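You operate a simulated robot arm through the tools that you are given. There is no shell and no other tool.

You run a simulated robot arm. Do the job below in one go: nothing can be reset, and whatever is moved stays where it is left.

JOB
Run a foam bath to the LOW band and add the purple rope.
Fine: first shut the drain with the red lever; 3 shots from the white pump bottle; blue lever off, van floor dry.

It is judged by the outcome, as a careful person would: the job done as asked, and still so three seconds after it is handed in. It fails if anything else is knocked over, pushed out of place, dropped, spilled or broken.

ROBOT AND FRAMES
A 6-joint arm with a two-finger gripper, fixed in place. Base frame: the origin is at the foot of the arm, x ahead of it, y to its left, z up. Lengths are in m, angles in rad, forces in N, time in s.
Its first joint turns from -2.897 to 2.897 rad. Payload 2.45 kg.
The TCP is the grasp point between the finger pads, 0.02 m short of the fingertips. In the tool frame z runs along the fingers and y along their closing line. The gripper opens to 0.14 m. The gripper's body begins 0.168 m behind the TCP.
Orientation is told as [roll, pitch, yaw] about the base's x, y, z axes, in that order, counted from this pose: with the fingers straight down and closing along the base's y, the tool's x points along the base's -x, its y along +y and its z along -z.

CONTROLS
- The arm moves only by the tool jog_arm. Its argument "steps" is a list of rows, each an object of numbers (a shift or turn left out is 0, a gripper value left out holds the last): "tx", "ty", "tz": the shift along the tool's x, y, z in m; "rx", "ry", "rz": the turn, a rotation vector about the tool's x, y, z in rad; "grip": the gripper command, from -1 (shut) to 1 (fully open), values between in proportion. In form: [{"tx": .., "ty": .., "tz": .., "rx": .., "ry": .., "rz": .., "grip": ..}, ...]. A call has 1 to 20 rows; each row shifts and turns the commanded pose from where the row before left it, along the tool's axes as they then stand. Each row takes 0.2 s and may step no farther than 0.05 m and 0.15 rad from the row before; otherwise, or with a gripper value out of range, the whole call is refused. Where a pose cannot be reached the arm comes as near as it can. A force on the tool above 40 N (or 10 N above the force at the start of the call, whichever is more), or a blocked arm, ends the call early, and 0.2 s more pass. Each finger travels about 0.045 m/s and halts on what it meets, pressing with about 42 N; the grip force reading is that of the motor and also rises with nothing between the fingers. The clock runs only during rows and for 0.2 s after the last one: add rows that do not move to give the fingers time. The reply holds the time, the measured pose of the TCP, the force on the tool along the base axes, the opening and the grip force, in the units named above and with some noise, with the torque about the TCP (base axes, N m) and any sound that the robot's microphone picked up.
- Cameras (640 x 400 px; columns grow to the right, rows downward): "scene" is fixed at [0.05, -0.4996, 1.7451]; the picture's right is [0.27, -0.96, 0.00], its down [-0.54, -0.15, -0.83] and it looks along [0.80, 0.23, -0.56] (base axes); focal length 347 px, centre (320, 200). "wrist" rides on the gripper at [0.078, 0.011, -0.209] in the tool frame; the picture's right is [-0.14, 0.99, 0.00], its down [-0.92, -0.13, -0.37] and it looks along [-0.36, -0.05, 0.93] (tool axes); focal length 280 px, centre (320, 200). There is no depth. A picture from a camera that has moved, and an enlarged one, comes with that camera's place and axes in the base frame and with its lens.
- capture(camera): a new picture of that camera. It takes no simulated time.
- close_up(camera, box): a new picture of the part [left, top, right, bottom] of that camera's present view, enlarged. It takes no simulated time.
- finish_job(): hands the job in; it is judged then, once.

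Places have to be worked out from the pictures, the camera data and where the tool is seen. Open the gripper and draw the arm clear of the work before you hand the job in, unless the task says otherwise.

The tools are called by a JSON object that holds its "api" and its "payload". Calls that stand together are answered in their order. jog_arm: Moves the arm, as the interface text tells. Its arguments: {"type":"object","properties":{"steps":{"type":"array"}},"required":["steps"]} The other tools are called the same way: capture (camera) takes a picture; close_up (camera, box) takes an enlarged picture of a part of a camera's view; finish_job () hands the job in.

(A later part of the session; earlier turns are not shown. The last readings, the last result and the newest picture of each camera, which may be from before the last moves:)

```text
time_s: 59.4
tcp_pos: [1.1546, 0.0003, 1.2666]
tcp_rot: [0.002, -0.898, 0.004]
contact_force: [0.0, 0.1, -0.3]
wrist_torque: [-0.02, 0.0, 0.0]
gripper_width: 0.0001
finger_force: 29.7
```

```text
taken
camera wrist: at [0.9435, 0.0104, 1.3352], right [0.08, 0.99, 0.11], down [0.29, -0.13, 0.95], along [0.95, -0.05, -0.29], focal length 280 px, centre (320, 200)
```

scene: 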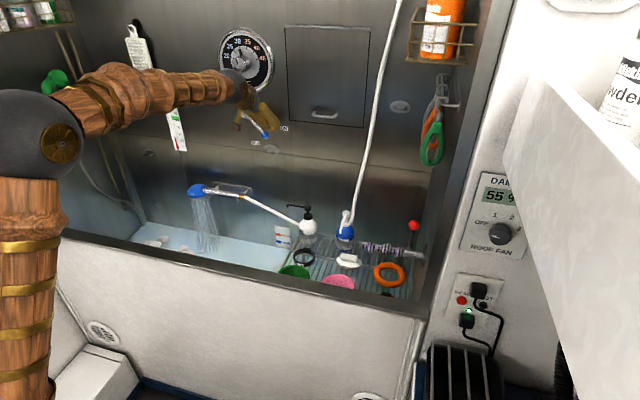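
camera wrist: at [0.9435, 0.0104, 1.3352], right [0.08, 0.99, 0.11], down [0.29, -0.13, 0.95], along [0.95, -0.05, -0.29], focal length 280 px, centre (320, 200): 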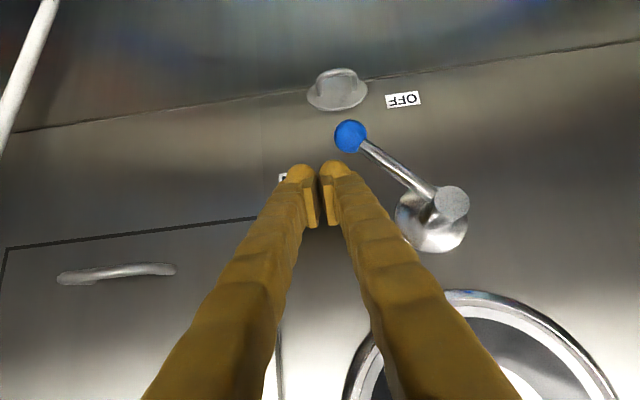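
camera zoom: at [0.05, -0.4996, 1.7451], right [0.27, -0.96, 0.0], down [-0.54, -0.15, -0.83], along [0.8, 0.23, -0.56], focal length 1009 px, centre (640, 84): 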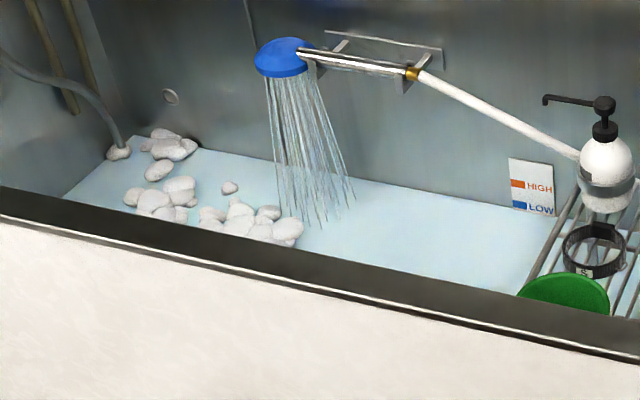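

The waterline has just reached the bottom edge of the LOW bar. I'll wait ~3 s more to reach mid-band, then push the lever back down to OFF along its arc.

{"api": "jog_arm", "payload": {"steps": [{"tx": 0}, {"tx": 0}, {"tx": 0}, {"tx": 0}, {"tx": 0}, {"tx": 0}, {"tx": 0}, {"tx": 0}, {"tx": 0}, {"tx": 0}, {"ty": 0.022, "tx": 0.011, "tz": 0.0087}, {"ty": 0.01, "tx": 0.0078, "tz": 0.0062}, {"ty": 0.008, "tx": 0.0094, "tz": 0.0075}, {"ty": 0.01, "tx": 0.0078, "tz": 0.0062}, {"ty": 0.01, "tx": 0.0055, "tz": 0.0044}, {"ty": 0.01, "tx": 0.0016, "tz": 0.0012}]}}

{"api": "close_up", "payload": {"camera": "scene", "box": [230, 205, 310, 260]}}

{"api": "close_up", "payload": {"camera": "scene", "box": [160, 80, 320, 220]}}

{"api": "capture", "payload": {"camera": "wrist"}}

```text
time_s: 62.8
tcp_pos: [1.157, 0.0686, 1.2099]
tcp_rot: [0.001, -0.9, 0.001]
contact_force: [2.3, -24.9, 3.3]
wrist_torque: [0.31, -0.01, -0.38]
gripper_width: 0.0
finger_force: 29.8
```

```text
7.27 times, centred on (270, 232) of scene
camera zoom: at [0.05, -0.4996, 1.7451], right [0.27, -0.96, 0.0], down [-0.54, -0.15, -0.83], along [0.8, 0.23, -0.56], focal length 2523 px, centre (684, -36)
```

zoom: 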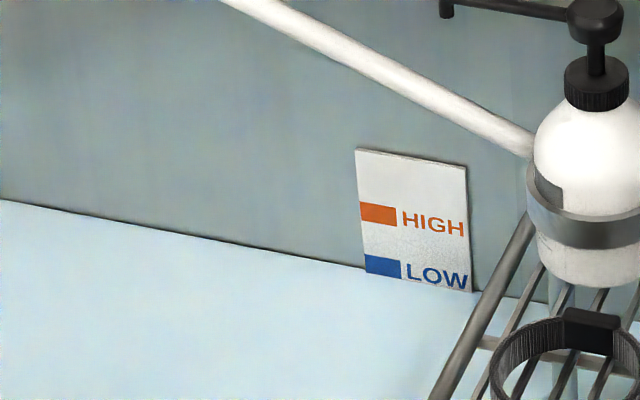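

```text
2.86 times, centred on (240, 150) of scene
camera zoom: at [0.05, -0.4996, 1.7451], right [0.27, -0.96, 0.0], down [-0.54, -0.15, -0.83], along [0.8, 0.23, -0.56], focal length 991 px, centre (549, 343)
```

zoom: 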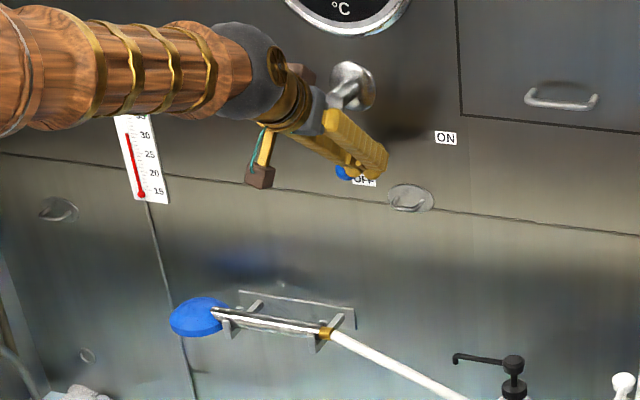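

```text
taken
camera wrist: at [0.9442, 0.0792, 1.279], right [0.08, 0.99, 0.11], down [0.29, -0.13, 0.95], along [0.95, -0.05, -0.29], focal length 280 px, centre (320, 200)
```

wrist: 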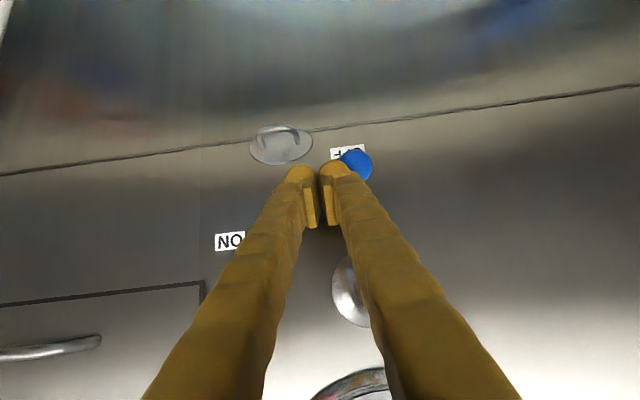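

The spray has stopped and the lever is against its OFF stop (25 N reaction). I'll check the level at high zoom.

{"api": "close_up", "payload": {"camera": "scene", "box": [268, 232, 294, 250]}}

{"api": "close_up", "payload": {"camera": "scene", "box": [100, 180, 320, 300]}}

```text
16.00 times, centred on (281, 241) of scene
camera zoom: at [0.05, -0.4996, 1.7451], right [0.27, -0.96, 0.0], down [-0.54, -0.15, -0.83], along [0.8, 0.23, -0.56], focal length 5550 px, centre (944, -456)
```

zoom: 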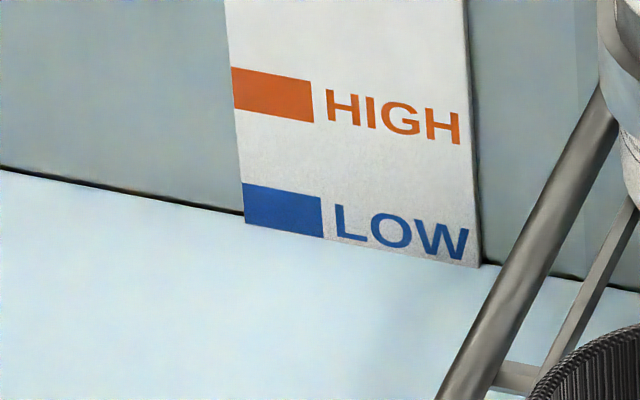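

```text
2.91 times, centred on (210, 240) of scene
camera zoom: at [0.05, -0.4996, 1.7451], right [0.27, -0.96, 0.0], down [-0.54, -0.15, -0.83], along [0.8, 0.23, -0.56], focal length 1009 px, centre (640, 84)
```

zoom: 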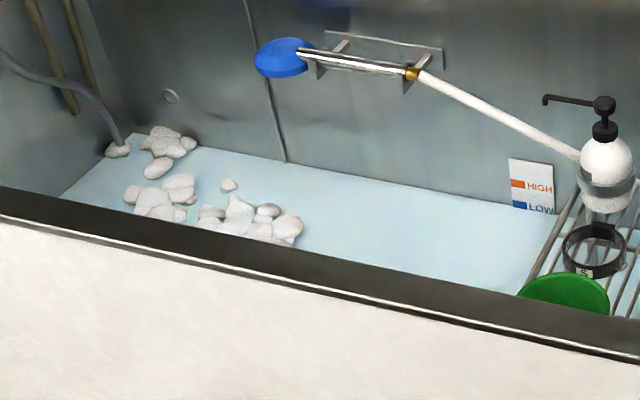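

At 16x, only the bottom ~10% of the LOW bar is covered, so I want ~6 mm more to sit mid-band (about 4 s of flow). I'll reposition to the +y side of the lever without touching it.

{"api": "jog_arm", "payload": {"steps": [{"ty": -0.01}, {"tx": 0.0309, "tz": -0.0389}, {"tx": 0.0309, "tz": -0.0389}, {"ty": 0.049}, {"ty": 0.049}, {"tx": -0.0309, "tz": 0.0389}, {"tx": -0.0309, "tz": 0.0389}, {"tx": 0}]}}

{"api": "capture", "payload": {"camera": "wrist"}}

{"api": "close_up", "payload": {"camera": "scene", "box": [160, 80, 320, 220]}}

{"api": "close_up", "payload": {"camera": "scene", "box": [268, 232, 294, 250]}}

```text
time_s: 64.6
tcp_pos: [1.1574, 0.16, 1.2111]
tcp_rot: [0.002, -0.898, 0.003]
contact_force: [0.6, -0.2, 1.1]
wrist_torque: [0.02, 0.01, 0.0]
gripper_width: 0.0
finger_force: 29.4
```

```text
taken
camera wrist: at [0.9452, 0.1698, 1.2799], right [0.08, 0.99, 0.11], down [0.29, -0.13, 0.95], along [0.95, -0.05, -0.29], focal length 280 px, centre (320, 200)
```

wrist: 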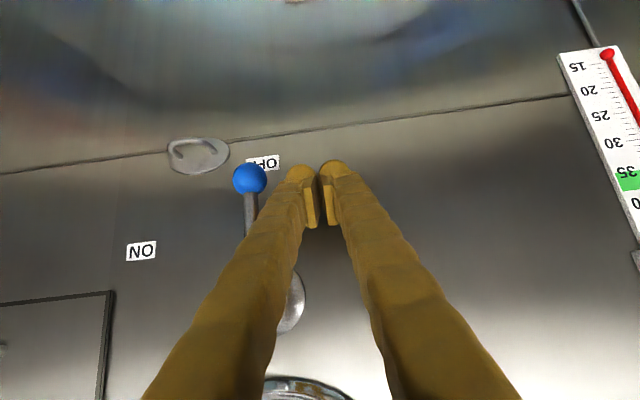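

```text
2.86 times, centred on (240, 150) of scene
camera zoom: at [0.05, -0.4996, 1.7451], right [0.27, -0.96, 0.0], down [-0.54, -0.15, -0.83], along [0.8, 0.23, -0.56], focal length 991 px, centre (549, 343)
```

zoom: 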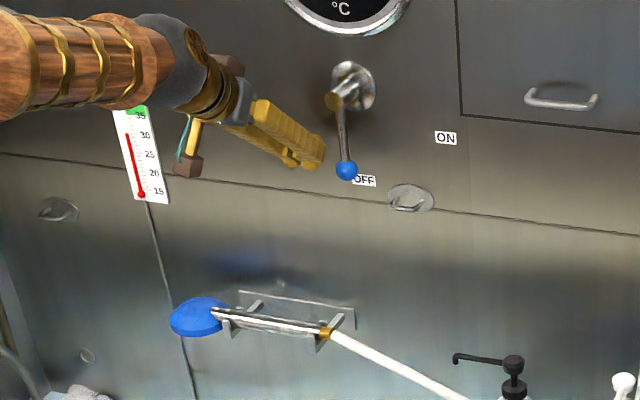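

```text
16.00 times, centred on (281, 241) of scene
camera zoom: at [0.05, -0.4996, 1.7451], right [0.27, -0.96, 0.0], down [-0.54, -0.15, -0.83], along [0.8, 0.23, -0.56], focal length 5550 px, centre (944, -456)
```

zoom: 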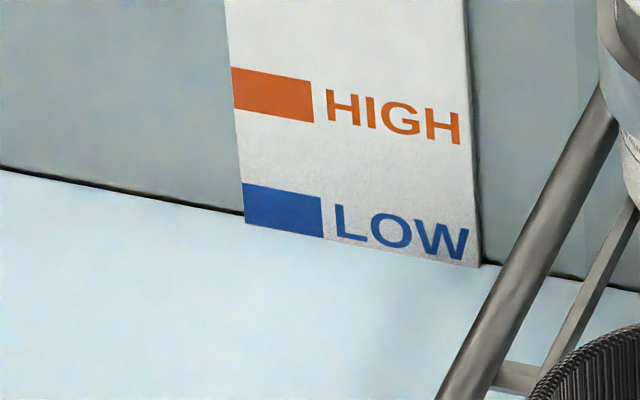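

The level is stable and the lever is at OFF, so both valves hold. Now I open it again to ~40° and go straight around to the closing side.

{"api": "jog_arm", "payload": {"steps": [{"ty": -0.024}, {"ty": -0.012}, {"ty": -0.012}, {"ty": -0.012}, {"ty": -0.012}, {"ty": -0.012, "tx": 0.001, "tz": 0.001}, {"ty": 0.006}, {"tx": 0.0309, "tz": -0.0389}, {"tx": 0.0309, "tz": -0.0389}, {"ty": -0.04, "tx": -0.0227, "tz": -0.018}, {"ty": -0.04, "tx": -0.0227, "tz": -0.018}, {"tx": -0.0309, "tz": 0.0389}, {"tx": -0.0309, "tz": 0.0389}]}}

{"api": "close_up", "payload": {"camera": "scene", "box": [268, 232, 294, 250]}}

{"api": "capture", "payload": {"camera": "wrist"}}

{"api": "close_up", "payload": {"camera": "scene", "box": [160, 80, 320, 280]}}

```text
time_s: 67.4
tcp_pos: [1.1599, 0.001, 1.2695]
tcp_rot: [0.0, -0.898, 0.004]
contact_force: [-0.6, -0.4, 0.6]
wrist_torque: [0.0, 0.1, 0.02]
gripper_width: 0.0
finger_force: 29.7
```

```text
16.00 times, centred on (281, 241) of scene
camera zoom: at [0.05, -0.4996, 1.7451], right [0.27, -0.96, 0.0], down [-0.54, -0.15, -0.83], along [0.8, 0.23, -0.56], focal length 5550 px, centre (944, -456)
```

zoom: 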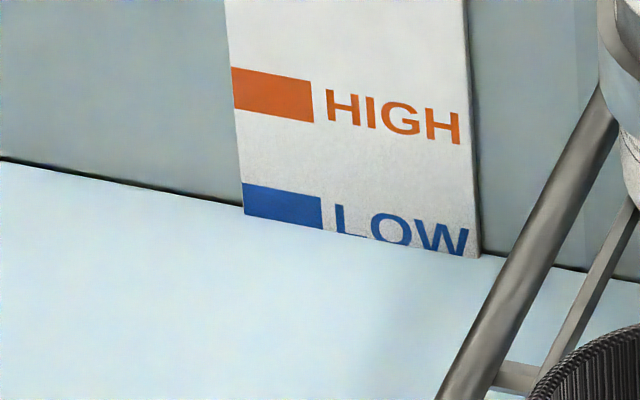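

```text
taken
camera wrist: at [0.9476, 0.0109, 1.3373], right [0.08, 0.99, 0.11], down [0.28, -0.13, 0.95], along [0.96, -0.05, -0.29], focal length 280 px, centre (320, 200)
```

wrist: 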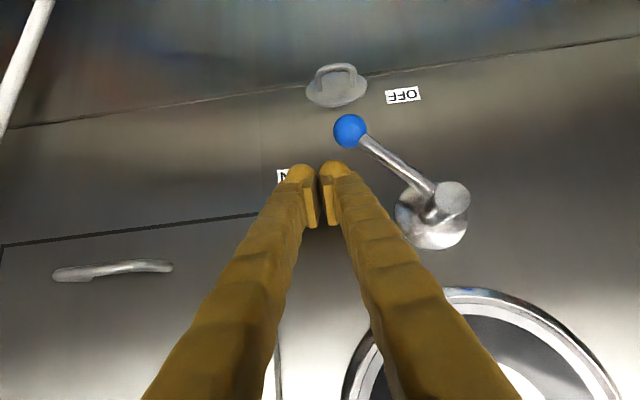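

```text
2.00 times, centred on (240, 180) of scene
camera zoom: at [0.05, -0.4996, 1.7451], right [0.27, -0.96, 0.0], down [-0.54, -0.15, -0.83], along [0.8, 0.23, -0.56], focal length 694 px, centre (480, 240)
```

zoom: 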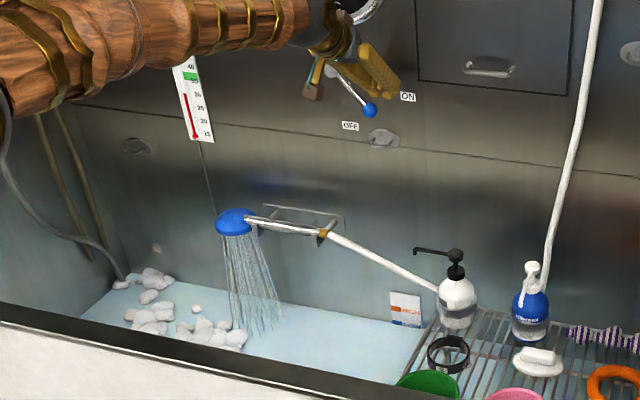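

Level is now a third into the bar. I wait 1 s more and then close the lever with the same arc.

{"api": "jog_arm", "payload": {"steps": [{"tx": 0}, {"tx": 0}, {"tx": 0}, {"tx": 0}, {"tx": 0}, {"ty": 0.022, "tx": 0.011, "tz": 0.0087}, {"ty": 0.01, "tx": 0.0078, "tz": 0.0062}, {"ty": 0.008, "tx": 0.0094, "tz": 0.0075}, {"ty": 0.01, "tx": 0.0078, "tz": 0.0062}, {"ty": 0.01, "tx": 0.0055, "tz": 0.0044}, {"ty": 0.01, "tx": 0.0016, "tz": 0.0012}, {"tx": 0}]}}

{"api": "close_up", "payload": {"camera": "scene", "box": [268, 232, 294, 250]}}

{"api": "close_up", "payload": {"camera": "scene", "box": [160, 80, 320, 280]}}

{"api": "capture", "payload": {"camera": "wrist"}}

```text
time_s: 70.0
tcp_pos: [1.1573, 0.069, 1.2111]
tcp_rot: [0.001, -0.9, 0.001]
contact_force: [1.4, -28.6, 4.2]
wrist_torque: [0.37, -0.02, -0.36]
gripper_width: 0.0
finger_force: 29.3
```

```text
16.00 times, centred on (281, 241) of scene
camera zoom: at [0.05, -0.4996, 1.7451], right [0.27, -0.96, 0.0], down [-0.54, -0.15, -0.83], along [0.8, 0.23, -0.56], focal length 5550 px, centre (944, -456)
```

zoom: 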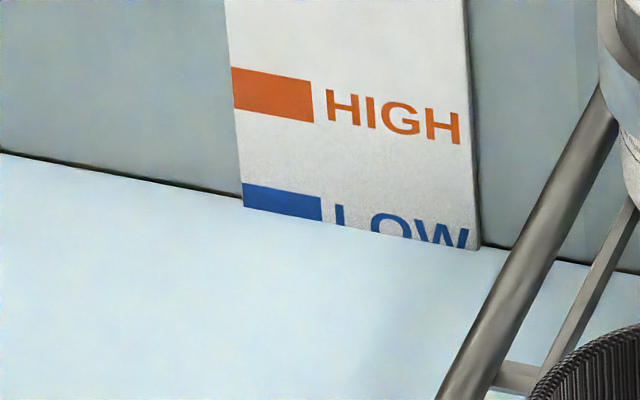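

```text
2.00 times, centred on (240, 180) of scene
camera zoom: at [0.05, -0.4996, 1.7451], right [0.27, -0.96, 0.0], down [-0.54, -0.15, -0.83], along [0.8, 0.23, -0.56], focal length 694 px, centre (480, 240)
```

zoom: 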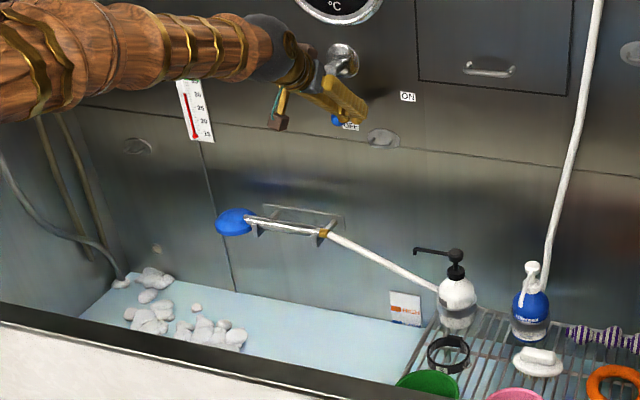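

```text
taken
camera wrist: at [0.9455, 0.0791, 1.2806], right [0.08, 0.99, 0.11], down [0.29, -0.13, 0.95], along [0.95, -0.05, -0.29], focal length 280 px, centre (320, 200)
```

wrist: 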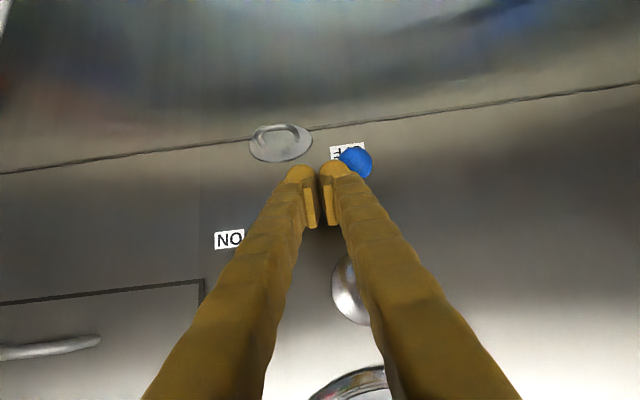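

Waterline is now mid-band on LOW, spray stopped and the lever is on the OFF stop. I'll withdraw from the lever and look down at the foam to judge the number of shots so far.

{"api": "jog_arm", "payload": {"steps": [{"ty": -0.01}, {"tx": 0.0309, "tz": -0.0389}, {"tx": 0.0309, "tz": -0.0389}, {"tx": 0.0309, "tz": -0.0389}, {"ry": 0.15}, {"ry": 0.15}, {"ry": 0.15}, {"ry": 0.15}, {"ry": 0.15}, {"ry": 0.15}, {"ty": 0.045}, {"ty": 0.045}, {"ty": 0.045}, {"ty": 0.045}, {"ty": 0.045}, {"ty": 0.045}, {"tx": 0}]}}

{"api": "capture", "payload": {"camera": "wrist"}}

{"api": "capture", "payload": {"camera": "scene"}}

```text
time_s: 73.6
tcp_pos: [1.0084, 0.3315, 1.2119]
tcp_rot: [-0.003, 0.002, 0.006]
contact_force: [0.4, 0.5, 0.7]
wrist_torque: [-0.02, -0.05, -0.02]
gripper_width: 0.0
finger_force: 29.4
```

```text
taken
camera wrist: at [0.9302, 0.3425, 1.4209], right [0.13, 0.99, 0.0], down [0.92, -0.12, 0.37], along [0.36, -0.05, -0.93], focal length 280 px, centre (320, 200)
```

wrist: 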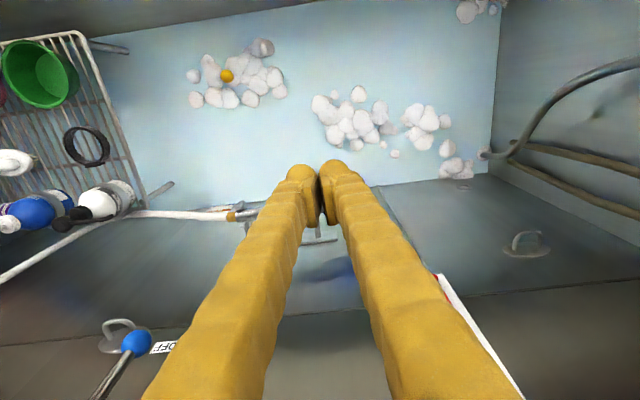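

```text
taken
```

scene: 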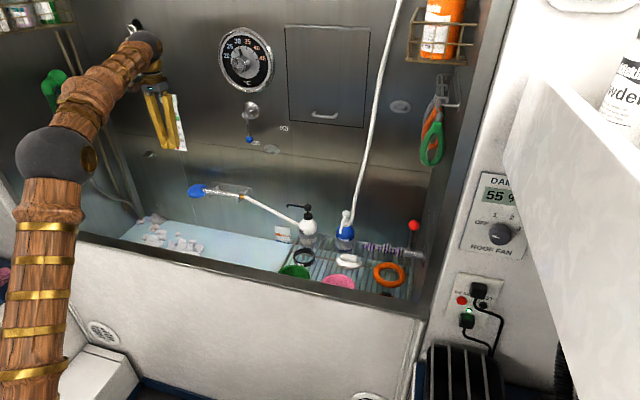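

Foam clusters are visible. I enlarge them to count blobs for later comparison.

{"api": "close_up", "payload": {"camera": "wrist", "box": [170, 0, 330, 120]}}

{"api": "close_up", "payload": {"camera": "wrist", "box": [290, 60, 500, 190]}}

{"api": "close_up", "payload": {"camera": "wrist", "box": [0, 0, 240, 240]}}

```text
3.33 times, centred on (250, 60) of wrist
camera zoom: at [0.9302, 0.3425, 1.4209], right [0.13, 0.99, 0.0], down [0.92, -0.12, 0.37], along [0.36, -0.05, -0.93], focal length 935 px, centre (553, 667)
```

zoom: 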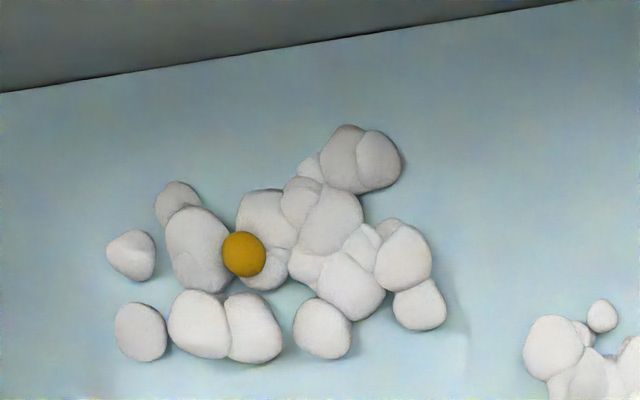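

```text
3.05 times, centred on (395, 125) of wrist
camera zoom: at [0.9302, 0.3425, 1.4209], right [0.13, 0.99, 0.0], down [0.92, -0.12, 0.37], along [0.36, -0.05, -0.93], focal length 854 px, centre (91, 429)
```

zoom: 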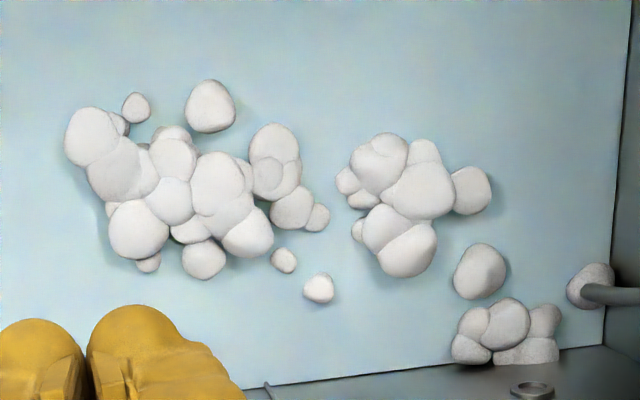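

```text
1.67 times, centred on (120, 120) of wrist
camera zoom: at [0.9302, 0.3425, 1.4209], right [0.13, 0.99, 0.0], down [0.92, -0.12, 0.37], along [0.36, -0.05, -0.93], focal length 467 px, centre (653, 333)
```

zoom: 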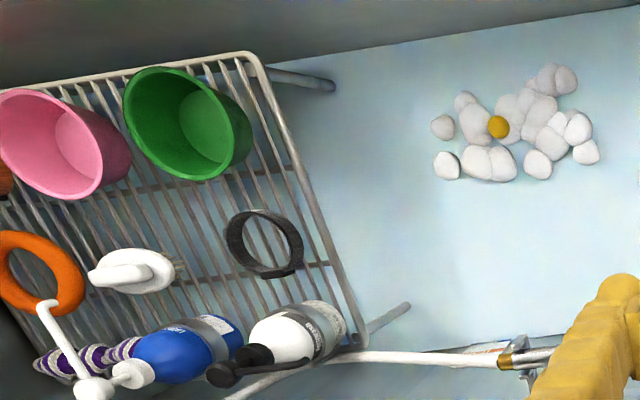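

I've noted the foam layout (about four clusters). Now I return to the white pump for another press, going back above it first.

{"api": "jog_arm", "payload": {"steps": [{"tx": 0.038, "tz": -0.03}, {"ty": -0.0457}, {"ty": -0.0457}, {"ty": -0.0457}, {"ty": -0.0457}, {"ty": -0.0457}, {"ty": -0.0457}, {"ty": -0.0457}, {"ty": -0.0457}, {"ty": -0.0457}, {"ty": -0.0457}, {"ty": -0.0457}, {"ry": -0.125}, {"ry": -0.125}, {"ry": -0.125}, {"ry": -0.125}, {"tx": 0}]}}

{"api": "capture", "payload": {"camera": "wrist"}}

```text
time_s: 77.2
tcp_pos: [0.971, -0.1737, 1.241]
tcp_rot: [-0.001, -0.5, 0.003]
contact_force: [-0.2, -0.2, -0.5]
wrist_torque: [0.0, 0.05, -0.04]
gripper_width: 0.0001
finger_force: 29.8
```

```text
taken
camera wrist: at [0.8024, -0.1624, 1.3876], right [0.12, 0.99, 0.07], down [0.63, -0.13, 0.76], along [0.77, -0.05, -0.64], focal length 280 px, centre (320, 200)
```

wrist: 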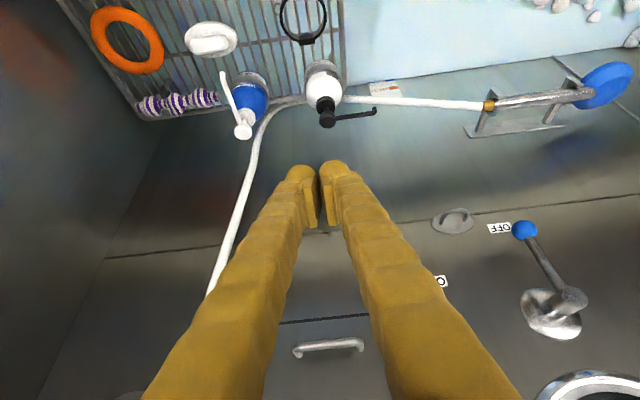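

The pump head is right ahead. I descend to just above it.

{"api": "jog_arm", "payload": {"steps": [{"tx": -0.001, "tz": 0.0457}, {"tx": -0.001, "tz": 0.0457}, {"tx": -0.001, "tz": 0.0457}, {"tx": -0.001, "tz": 0.0457}, {"tx": -0.001, "tz": 0.0457}, {"tx": -0.001, "tz": 0.0457}, {"tx": 0}]}}

{"api": "close_up", "payload": {"camera": "wrist", "box": [240, 60, 440, 200]}}

{"api": "close_up", "payload": {"camera": "scene", "box": [270, 170, 360, 250]}}

{"api": "close_up", "payload": {"camera": "scene", "box": [110, 200, 310, 290]}}

```text
time_s: 78.8
tcp_pos: [1.1057, -0.174, 1.0049]
tcp_rot: [0.002, -0.499, 0.004]
contact_force: [-0.3, 0.6, 0.6]
wrist_torque: [0.0, -0.01, -0.02]
gripper_width: 0.0
finger_force: 29.0
```

```text
2.86 times, centred on (340, 130) of wrist
camera zoom: at [0.9379, -0.163, 1.1506], right [0.12, 0.99, 0.07], down [0.63, -0.13, 0.76], along [0.77, -0.05, -0.64], focal length 801 px, centre (263, 400)
```

zoom: 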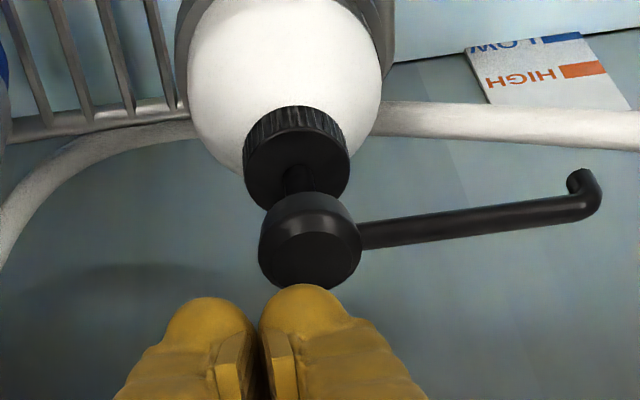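

```text
5.00 times, centred on (315, 210) of scene
camera zoom: at [0.05, -0.4996, 1.7451], right [0.27, -0.96, 0.0], down [-0.54, -0.15, -0.83], along [0.8, 0.23, -0.56], focal length 1734 px, centre (345, 150)
```

zoom: 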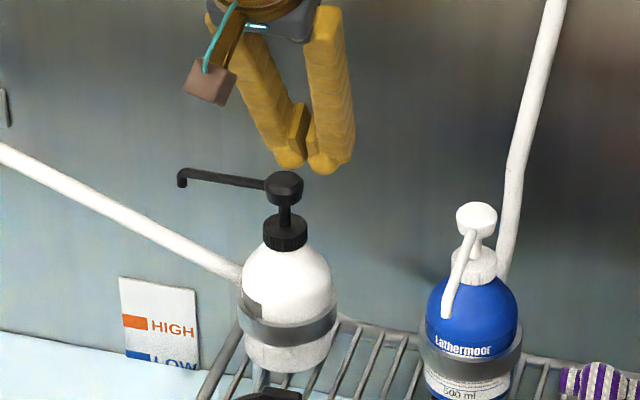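

```text
3.20 times, centred on (210, 245) of scene
camera zoom: at [0.05, -0.4996, 1.7451], right [0.27, -0.96, 0.0], down [-0.54, -0.15, -0.83], along [0.8, 0.23, -0.56], focal length 1110 px, centre (672, 56)
```

zoom: 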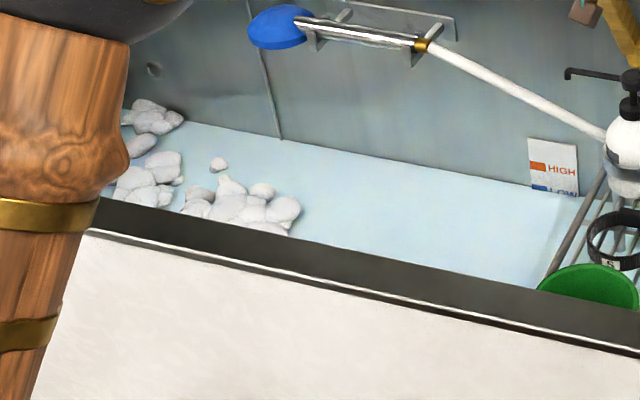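

Aligned as before. Press down in small steps to the bottom of the stroke and hold.

{"api": "jog_arm", "payload": {"steps": [{"tx": 0.0024, "tz": 0.0044}, {"tx": 0.0024, "tz": 0.0044}, {"tx": 0.0024, "tz": 0.0044}, {"tx": 0.0024, "tz": 0.0044}, {"tx": 0.0024, "tz": 0.0044}, {"tx": 0.0019, "tz": 0.0035}, {"tx": 0.0014, "tz": 0.0026}, {"tx": 0}]}}

{"api": "close_up", "payload": {"camera": "wrist", "box": [240, 60, 440, 200]}}

{"api": "close_up", "payload": {"camera": "scene", "box": [270, 170, 360, 250]}}

{"api": "close_up", "payload": {"camera": "scene", "box": [110, 200, 310, 290]}}

```text
time_s: 80.6
tcp_pos: [1.1094, -0.173, 0.9773]
tcp_rot: [-0.003, -0.506, 0.004]
contact_force: [-2.4, 0.4, 21.3]
wrist_torque: [0.21, 0.16, 0.04]
gripper_width: 0.0
finger_force: 29.6
stopped in row 8: the force on the tool passed its limit at 40 N (the readings are from after the stop); the commanded pose is now the measured one
```

```text
2.86 times, centred on (340, 130) of wrist
camera zoom: at [0.9389, -0.1615, 1.1231], right [0.12, 0.99, 0.07], down [0.63, -0.12, 0.77], along [0.77, -0.05, -0.64], focal length 801 px, centre (263, 400)
```

zoom: 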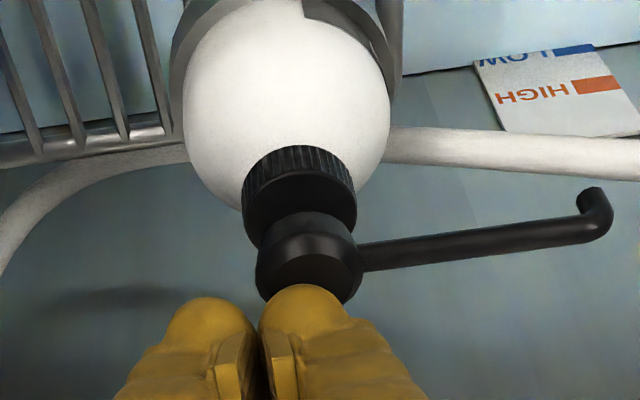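

```text
5.00 times, centred on (315, 210) of scene
camera zoom: at [0.05, -0.4996, 1.7451], right [0.27, -0.96, 0.0], down [-0.54, -0.15, -0.83], along [0.8, 0.23, -0.56], focal length 1734 px, centre (345, 150)
```

zoom: 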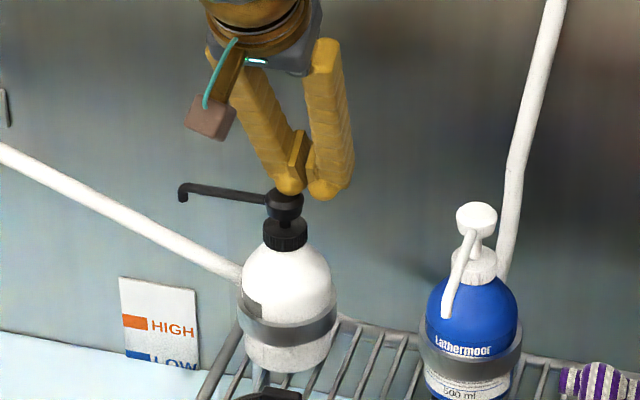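

```text
3.20 times, centred on (210, 245) of scene
camera zoom: at [0.05, -0.4996, 1.7451], right [0.27, -0.96, 0.0], down [-0.54, -0.15, -0.83], along [0.8, 0.23, -0.56], focal length 1110 px, centre (672, 56)
```

zoom: 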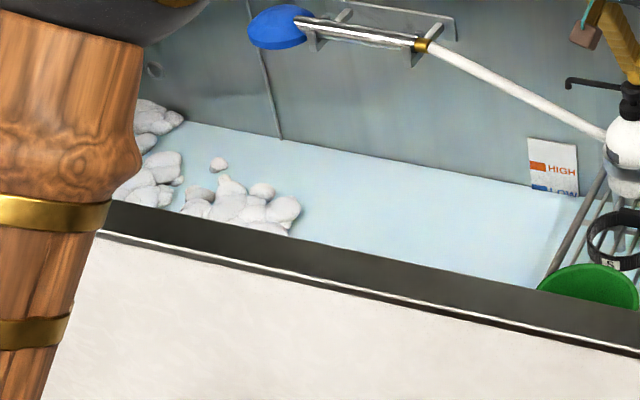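

The head bottomed out (40 N peak, nozzle down ~12 mm again). I release fully and watch whether the foam changes.

{"api": "jog_arm", "payload": {"steps": [{"tx": -0.0096, "tz": -0.0176}, {"tx": -0.0096, "tz": -0.0176}, {"tz": -0.045}, {"tz": -0.045}, {"tz": -0.045}, {"tx": 0}, {"tx": 0}, {"tx": 0}]}}

{"api": "close_up", "payload": {"camera": "scene", "box": [110, 200, 310, 290]}}

{"api": "capture", "payload": {"camera": "wrist"}}

{"api": "close_up", "payload": {"camera": "scene", "box": [270, 170, 360, 250]}}

```text
time_s: 82.4
tcp_pos: [1.0425, -0.1702, 1.1356]
tcp_rot: [-0.001, -0.502, 0.005]
contact_force: [-0.1, -0.5, 0.5]
wrist_torque: [0.0, 0.0, 0.0]
gripper_width: 0.0
finger_force: 29.4
```

```text
3.20 times, centred on (210, 245) of scene
camera zoom: at [0.05, -0.4996, 1.7451], right [0.27, -0.96, 0.0], down [-0.54, -0.15, -0.83], along [0.8, 0.23, -0.56], focal length 1110 px, centre (672, 56)
```

zoom: 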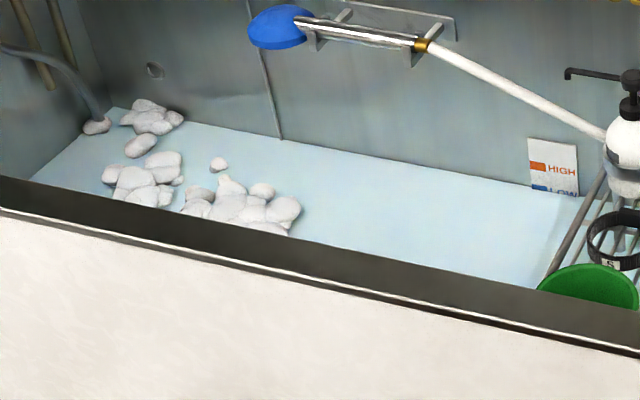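

```text
taken
camera wrist: at [0.8732, -0.16, 1.2808], right [0.12, 0.99, 0.07], down [0.63, -0.13, 0.77], along [0.77, -0.05, -0.64], focal length 280 px, centre (320, 200)
```

wrist: 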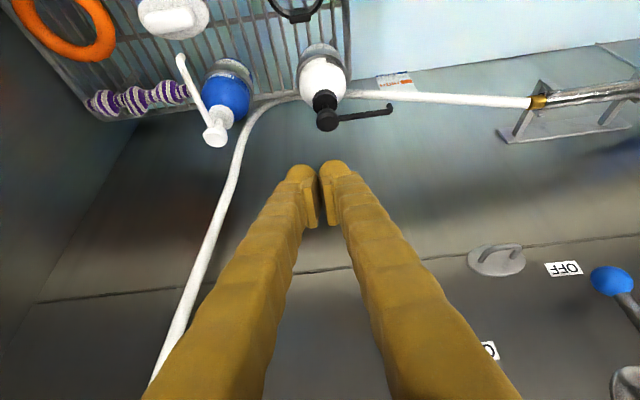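

```text
5.00 times, centred on (315, 210) of scene
camera zoom: at [0.05, -0.4996, 1.7451], right [0.27, -0.96, 0.0], down [-0.54, -0.15, -0.83], along [0.8, 0.23, -0.56], focal length 1734 px, centre (345, 150)
```

zoom: 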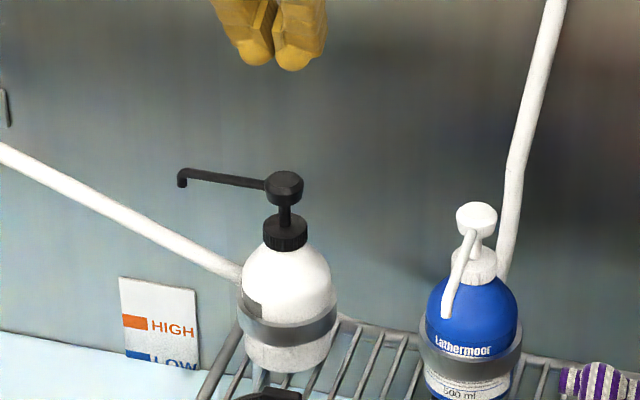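

The foam didn't visibly change, so fresh product doesn't foam without running water. All three presses reached the same full stroke (~12 mm, bottomed with ≥27 N), and foam formed from the earlier ones, so I count three shots. Next is the rope: centre knot ≈(1.09, -0.468, 0.837), lying along y. I back off, straighten the tool, and yaw ~100° so the fingers close across the rope.

{"api": "jog_arm", "payload": {"steps": [{"tz": -0.045}, {"tz": -0.045}, {"tz": -0.045}, {"ry": 0.125}, {"ry": 0.125}, {"ry": 0.125}, {"ry": 0.125}, {"rz": 0.15}, {"rz": 0.15}, {"rz": 0.15}, {"rz": 0.15}, {"rz": 0.15}, {"rz": 0.15}, {"rz": 0.15}, {"rz": 0.15}, {"rz": 0.15}, {"rz": 0.15}, {"rz": 0.15}, {"rz": 0.095}, {"tx": 0}]}}

{"api": "capture", "payload": {"camera": "wrist"}}

{"api": "capture", "payload": {"camera": "scene"}}

```text
time_s: 86.6
tcp_pos: [0.9782, -0.1712, 1.2511]
tcp_rot: [0.002, 0.001, -1.742]
contact_force: [-0.8, -0.8, -0.6]
wrist_torque: [0.0, -0.01, 0.03]
gripper_width: 0.0001
finger_force: 29.5
```

```text
taken
camera wrist: at [1.0013, -0.0962, 1.4609], right [0.95, -0.3, 0.0], down [-0.28, -0.89, 0.37], along [-0.11, -0.35, -0.93], focal length 280 px, centre (320, 200)
```

wrist: 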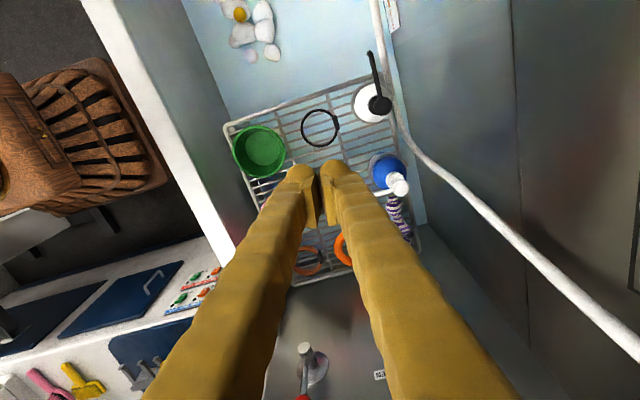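

```text
taken
```

scene: 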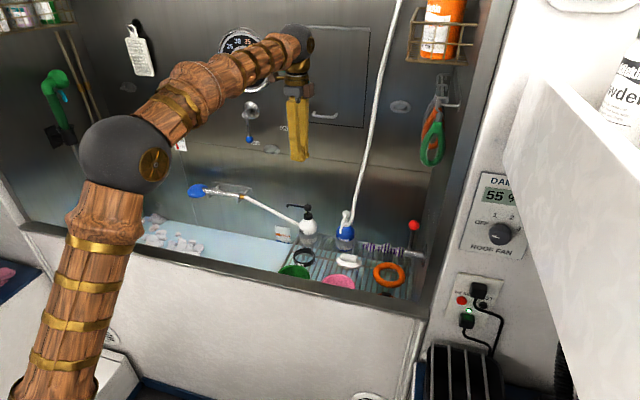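

The basket with bottles on the right wall sits above z≈1.57, so I must keep the arm low on that side. I tilt the tool 0.3 rad forward, lower to z≈1.06 and open the fingers to ~7 cm here first.

{"api": "jog_arm", "payload": {"steps": [{"rx": -0.15, "grip": 0.0}, {"rx": -0.15}, {"ty": -0.014, "tz": 0.0454}, {"ty": -0.014, "tz": 0.0454}, {"ty": -0.014, "tz": 0.0454}, {"ty": -0.014, "tz": 0.0454}, {"tx": 0}]}}

{"api": "capture", "payload": {"camera": "wrist"}}

{"api": "capture", "payload": {"camera": "scene"}}

```text
time_s: 88.2
tcp_pos: [0.9765, -0.1722, 1.0628]
tcp_rot: [0.302, 0.0, -1.743]
contact_force: [-0.5, 0.6, 0.1]
wrist_torque: [0.03, -0.02, -0.04]
gripper_width: 0.07
finger_force: 0.0
```

```text
taken
camera wrist: at [0.9393, -0.0859, 1.2654], right [0.91, -0.3, 0.29], down [-0.38, -0.87, 0.31], along [0.16, -0.4, -0.9], focal length 280 px, centre (320, 200)
```

wrist: 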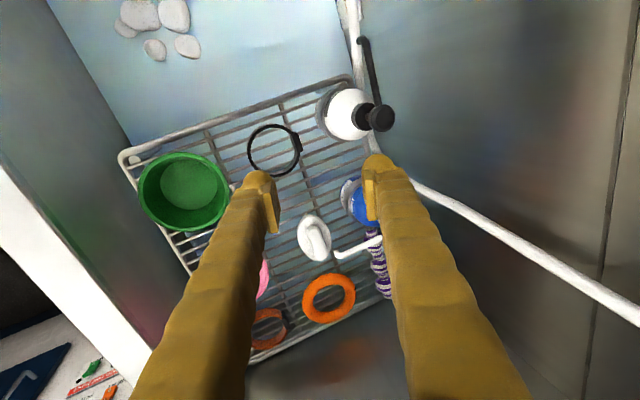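

```text
taken
```

scene: 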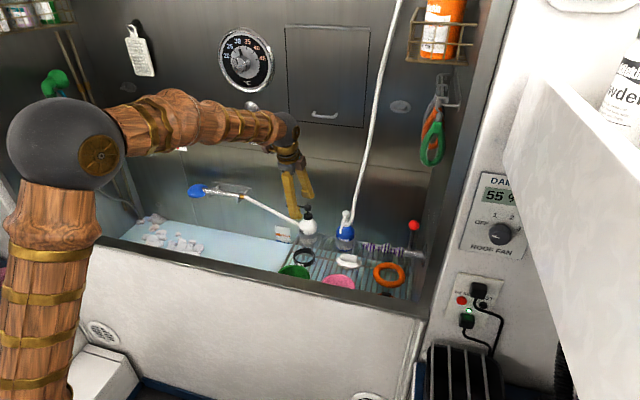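

The rope is visible past the fingers. I translate toward it at this height (tips ~6 cm above the bottle tops).

{"api": "jog_arm", "payload": {"steps": [{"tx": -0.0451, "ty": 0.0151, "tz": 0.0047}, {"tx": -0.0451, "ty": 0.0151, "tz": 0.0047}, {"tx": -0.0451, "ty": 0.0151, "tz": 0.0047}, {"tx": -0.0451, "ty": 0.0151, "tz": 0.0047}, {"tx": -0.0451, "ty": 0.0151, "tz": 0.0047}, {"tx": -0.0451, "ty": 0.0151, "tz": 0.0047}, {"tx": 0}]}}

{"api": "capture", "payload": {"camera": "wrist"}}

{"api": "capture", "payload": {"camera": "scene"}}

```text
time_s: 89.8
tcp_pos: [1.0245, -0.4556, 1.0615]
tcp_rot: [0.303, 0.0, -1.741]
contact_force: [0.4, 1.0, -0.2]
wrist_torque: [0.01, -0.01, -0.01]
gripper_width: 0.0701
finger_force: 0.1
```

```text
taken
camera wrist: at [0.9862, -0.3696, 1.2639], right [0.91, -0.3, 0.29], down [-0.38, -0.87, 0.31], along [0.16, -0.4, -0.9], focal length 280 px, centre (320, 200)
```

wrist: 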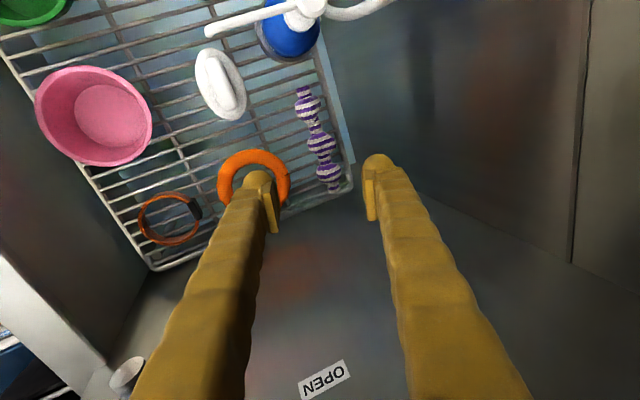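

```text
taken
```

scene: 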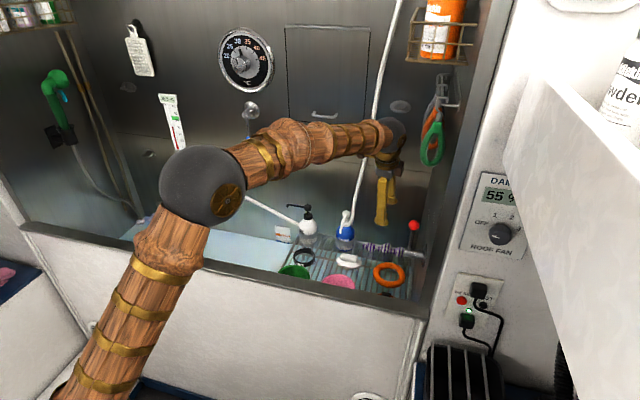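

Excellent: the rope is in clear view between the open fingers. I enlarge it to compute the grasp point.

{"api": "close_up", "payload": {"camera": "wrist", "box": [250, 70, 390, 200]}}

{"api": "close_up", "payload": {"camera": "scene", "box": [330, 160, 450, 270]}}

```text
3.08 times, centred on (320, 135) of wrist
camera zoom: at [0.9862, -0.3696, 1.2639], right [0.91, -0.3, 0.29], down [-0.38, -0.87, 0.31], along [0.16, -0.4, -0.9], focal length 863 px, centre (320, 400)
```

zoom: 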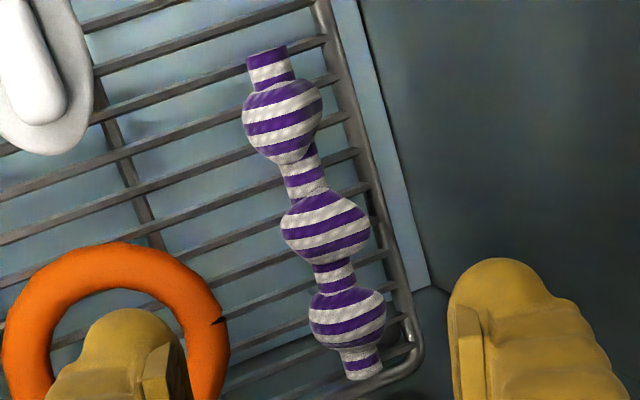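

```text
3.64 times, centred on (390, 215) of scene
camera zoom: at [0.05, -0.4996, 1.7451], right [0.27, -0.96, 0.0], down [-0.54, -0.15, -0.83], along [0.8, 0.23, -0.56], focal length 1261 px, centre (66, 146)
```

zoom: 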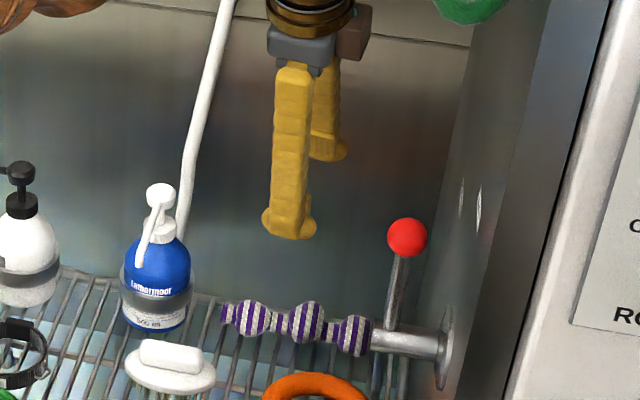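

The rope's middle knot is at (1.092, -0.468, ~0.837) with ~0.045 m diameter, and the rack top is at ~0.815. I reduce the tilt to 0.1 rad for a better grasp and move to 11 cm above it.

{"api": "jog_arm", "payload": {"steps": [{"rx": 0.1}, {"rx": 0.1}, {"ty": 0.0191, "tz": 0.0393}, {"ty": 0.0191, "tz": 0.0393}, {"ty": 0.0191, "tz": 0.0393}, {"tx": 0}]}}

{"api": "capture", "payload": {"camera": "wrist"}}

{"api": "close_up", "payload": {"camera": "scene", "box": [310, 120, 460, 290]}}

```text
time_s: 91.2
tcp_pos: [1.0937, -0.4668, 0.9541]
tcp_rot: [0.103, 0.001, -1.741]
contact_force: [0.2, 0.4, 0.4]
wrist_torque: [-0.01, -0.01, -0.01]
gripper_width: 0.0699
finger_force: 0.2
```

```text
taken
camera wrist: at [1.097, -0.3872, 1.1616], right [0.95, -0.3, 0.1], down [-0.32, -0.88, 0.35], along [-0.02, -0.37, -0.93], focal length 280 px, centre (320, 200)
```

wrist: 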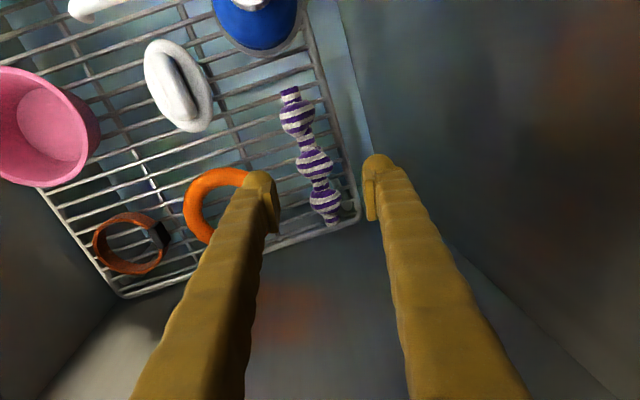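

```text
2.35 times, centred on (385, 205) of scene
camera zoom: at [0.05, -0.4996, 1.7451], right [0.27, -0.96, 0.0], down [-0.54, -0.15, -0.83], along [0.8, 0.23, -0.56], focal length 816 px, centre (167, 188)
```

zoom: 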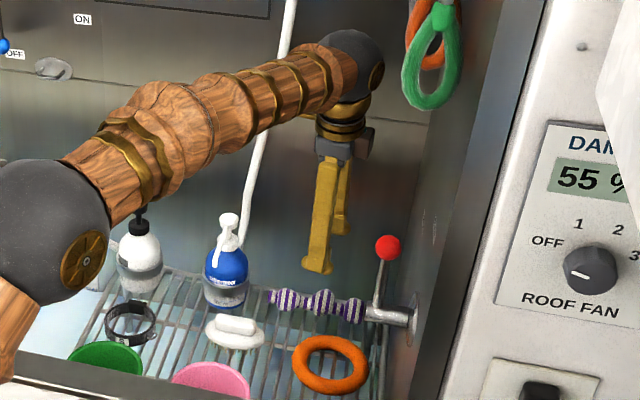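

Reach is fine and the knot is centred between the fingers. I lower vertically to about z 0.857.

{"api": "jog_arm", "payload": {"steps": [{"ty": -0.0033, "tz": 0.0328}, {"ty": -0.0033, "tz": 0.0328}, {"ty": -0.0031, "tz": 0.0308}, {"tx": 0}]}}

{"api": "capture", "payload": {"camera": "wrist"}}

{"api": "close_up", "payload": {"camera": "scene", "box": [330, 170, 450, 280]}}

```text
time_s: 92.2
tcp_pos: [1.0952, -0.4665, 0.8561]
tcp_rot: [0.104, -0.001, -1.742]
contact_force: [-0.5, -0.4, -0.2]
wrist_torque: [0.02, 0.01, 0.01]
gripper_width: 0.0703
finger_force: 0.1
```

```text
taken
camera wrist: at [1.0981, -0.3873, 1.0639], right [0.95, -0.3, 0.1], down [-0.32, -0.88, 0.35], along [-0.02, -0.37, -0.93], focal length 280 px, centre (320, 200)
```

wrist: 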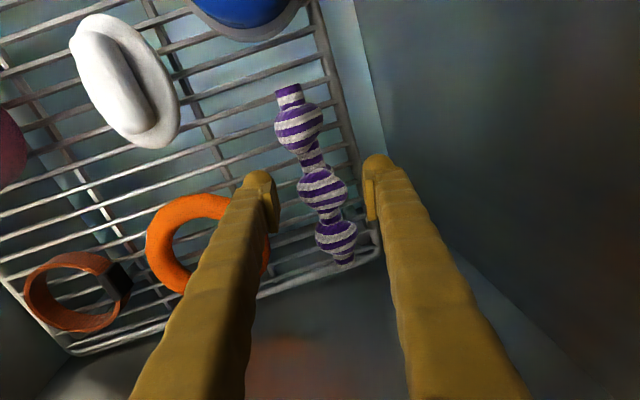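

```text
3.64 times, centred on (390, 225) of scene
camera zoom: at [0.05, -0.4996, 1.7451], right [0.27, -0.96, 0.0], down [-0.54, -0.15, -0.83], along [0.8, 0.23, -0.56], focal length 1261 px, centre (66, 109)
```

zoom: 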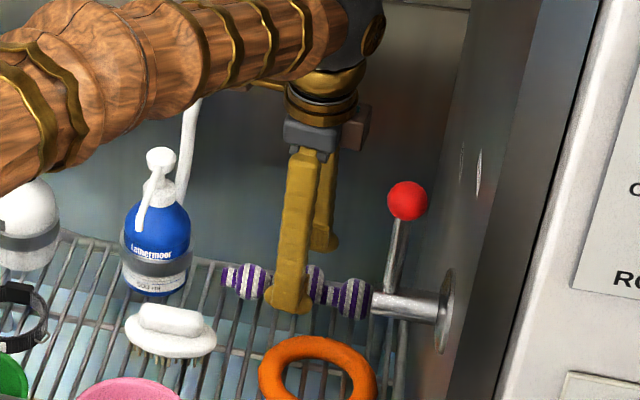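

The fingers straddle the middle knot, which is centred. I narrow the opening slightly, lower another 1 cm, then close on the knot.

{"api": "jog_arm", "payload": {"steps": [{"grip": -0.2}, {"tx": 0}, {"ty": -0.0005, "tz": 0.0055}, {"ty": -0.0005, "tz": 0.005}, {"tx": 0, "grip": -1}, {"tx": 0}, {"tx": 0}, {"tx": 0}]}}

{"api": "capture", "payload": {"camera": "wrist"}}

{"api": "close_up", "payload": {"camera": "scene", "box": [330, 170, 450, 280]}}

```text
time_s: 94.0
tcp_pos: [1.0949, -0.4654, 0.8453]
tcp_rot: [0.101, -0.001, -1.742]
contact_force: [-3.6, 0.7, 7.6]
wrist_torque: [0.1, 0.26, 0.02]
gripper_width: 0.0358
finger_force: 42.5
```

```text
taken
camera wrist: at [1.0978, -0.3874, 1.0535], right [0.95, -0.3, 0.1], down [-0.32, -0.88, 0.35], along [-0.02, -0.37, -0.93], focal length 280 px, centre (320, 200)
```

wrist: 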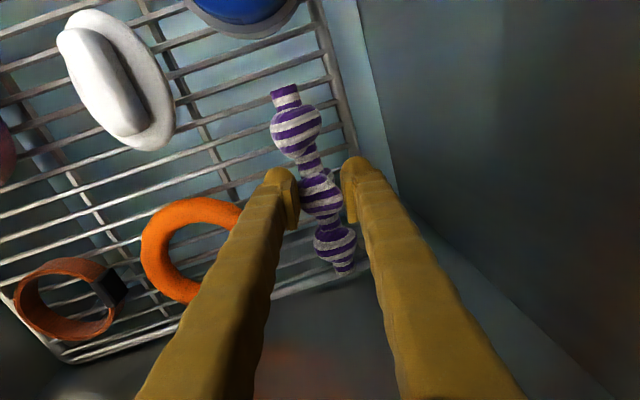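

```text
3.64 times, centred on (390, 225) of scene
camera zoom: at [0.05, -0.4996, 1.7451], right [0.27, -0.96, 0.0], down [-0.54, -0.15, -0.83], along [0.8, 0.23, -0.56], focal length 1261 px, centre (66, 109)
```

zoom: 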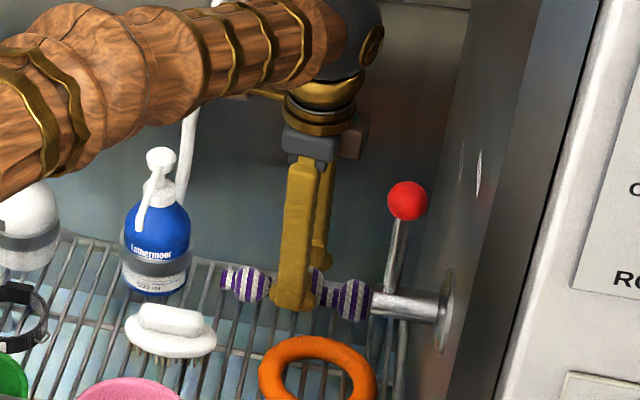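

Gripped (width 36 mm, 42 N). I lift straight up a few centimetres and check the rope is held.

{"api": "jog_arm", "payload": {"steps": [{"ty": 0.001, "tz": -0.01}, {"ty": 0.002, "tz": -0.02}, {"ty": 0.003, "tz": -0.03}, {"tx": 0}]}}

{"api": "capture", "payload": {"camera": "wrist"}}

{"api": "close_up", "payload": {"camera": "scene", "box": [330, 150, 450, 280]}}

```text
time_s: 95.0
tcp_pos: [1.0938, -0.4675, 0.9056]
tcp_rot: [0.101, 0.0, -1.742]
contact_force: [0.5, -0.1, -1.2]
wrist_torque: [0.0, 0.0, 0.0]
gripper_width: 0.0299
finger_force: 41.0
```

```text
taken
camera wrist: at [1.0971, -0.3882, 1.1138], right [0.95, -0.3, 0.1], down [-0.32, -0.88, 0.35], along [-0.02, -0.37, -0.93], focal length 280 px, centre (320, 200)
```

wrist: 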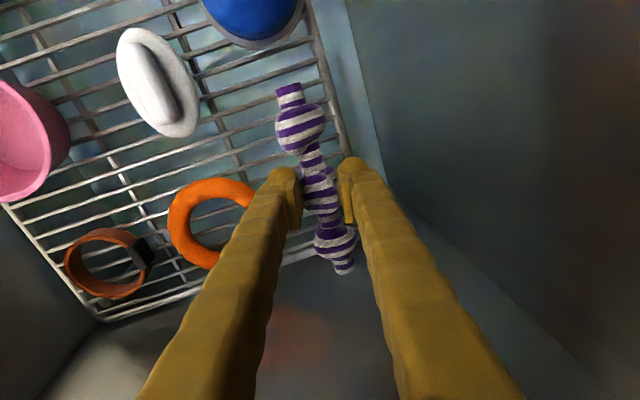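

```text
3.08 times, centred on (390, 215) of scene
camera zoom: at [0.05, -0.4996, 1.7451], right [0.27, -0.96, 0.0], down [-0.54, -0.15, -0.83], along [0.8, 0.23, -0.56], focal length 1067 px, centre (105, 154)
```

zoom: 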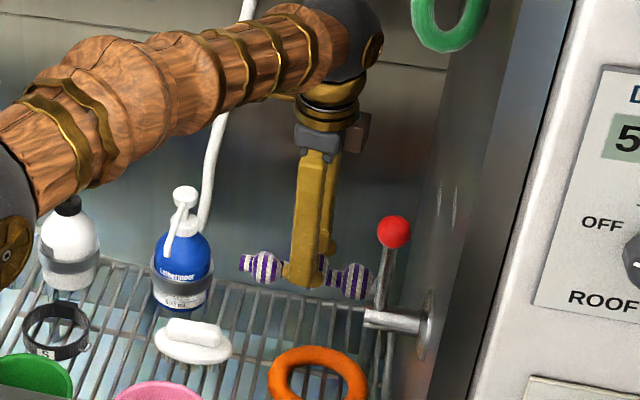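

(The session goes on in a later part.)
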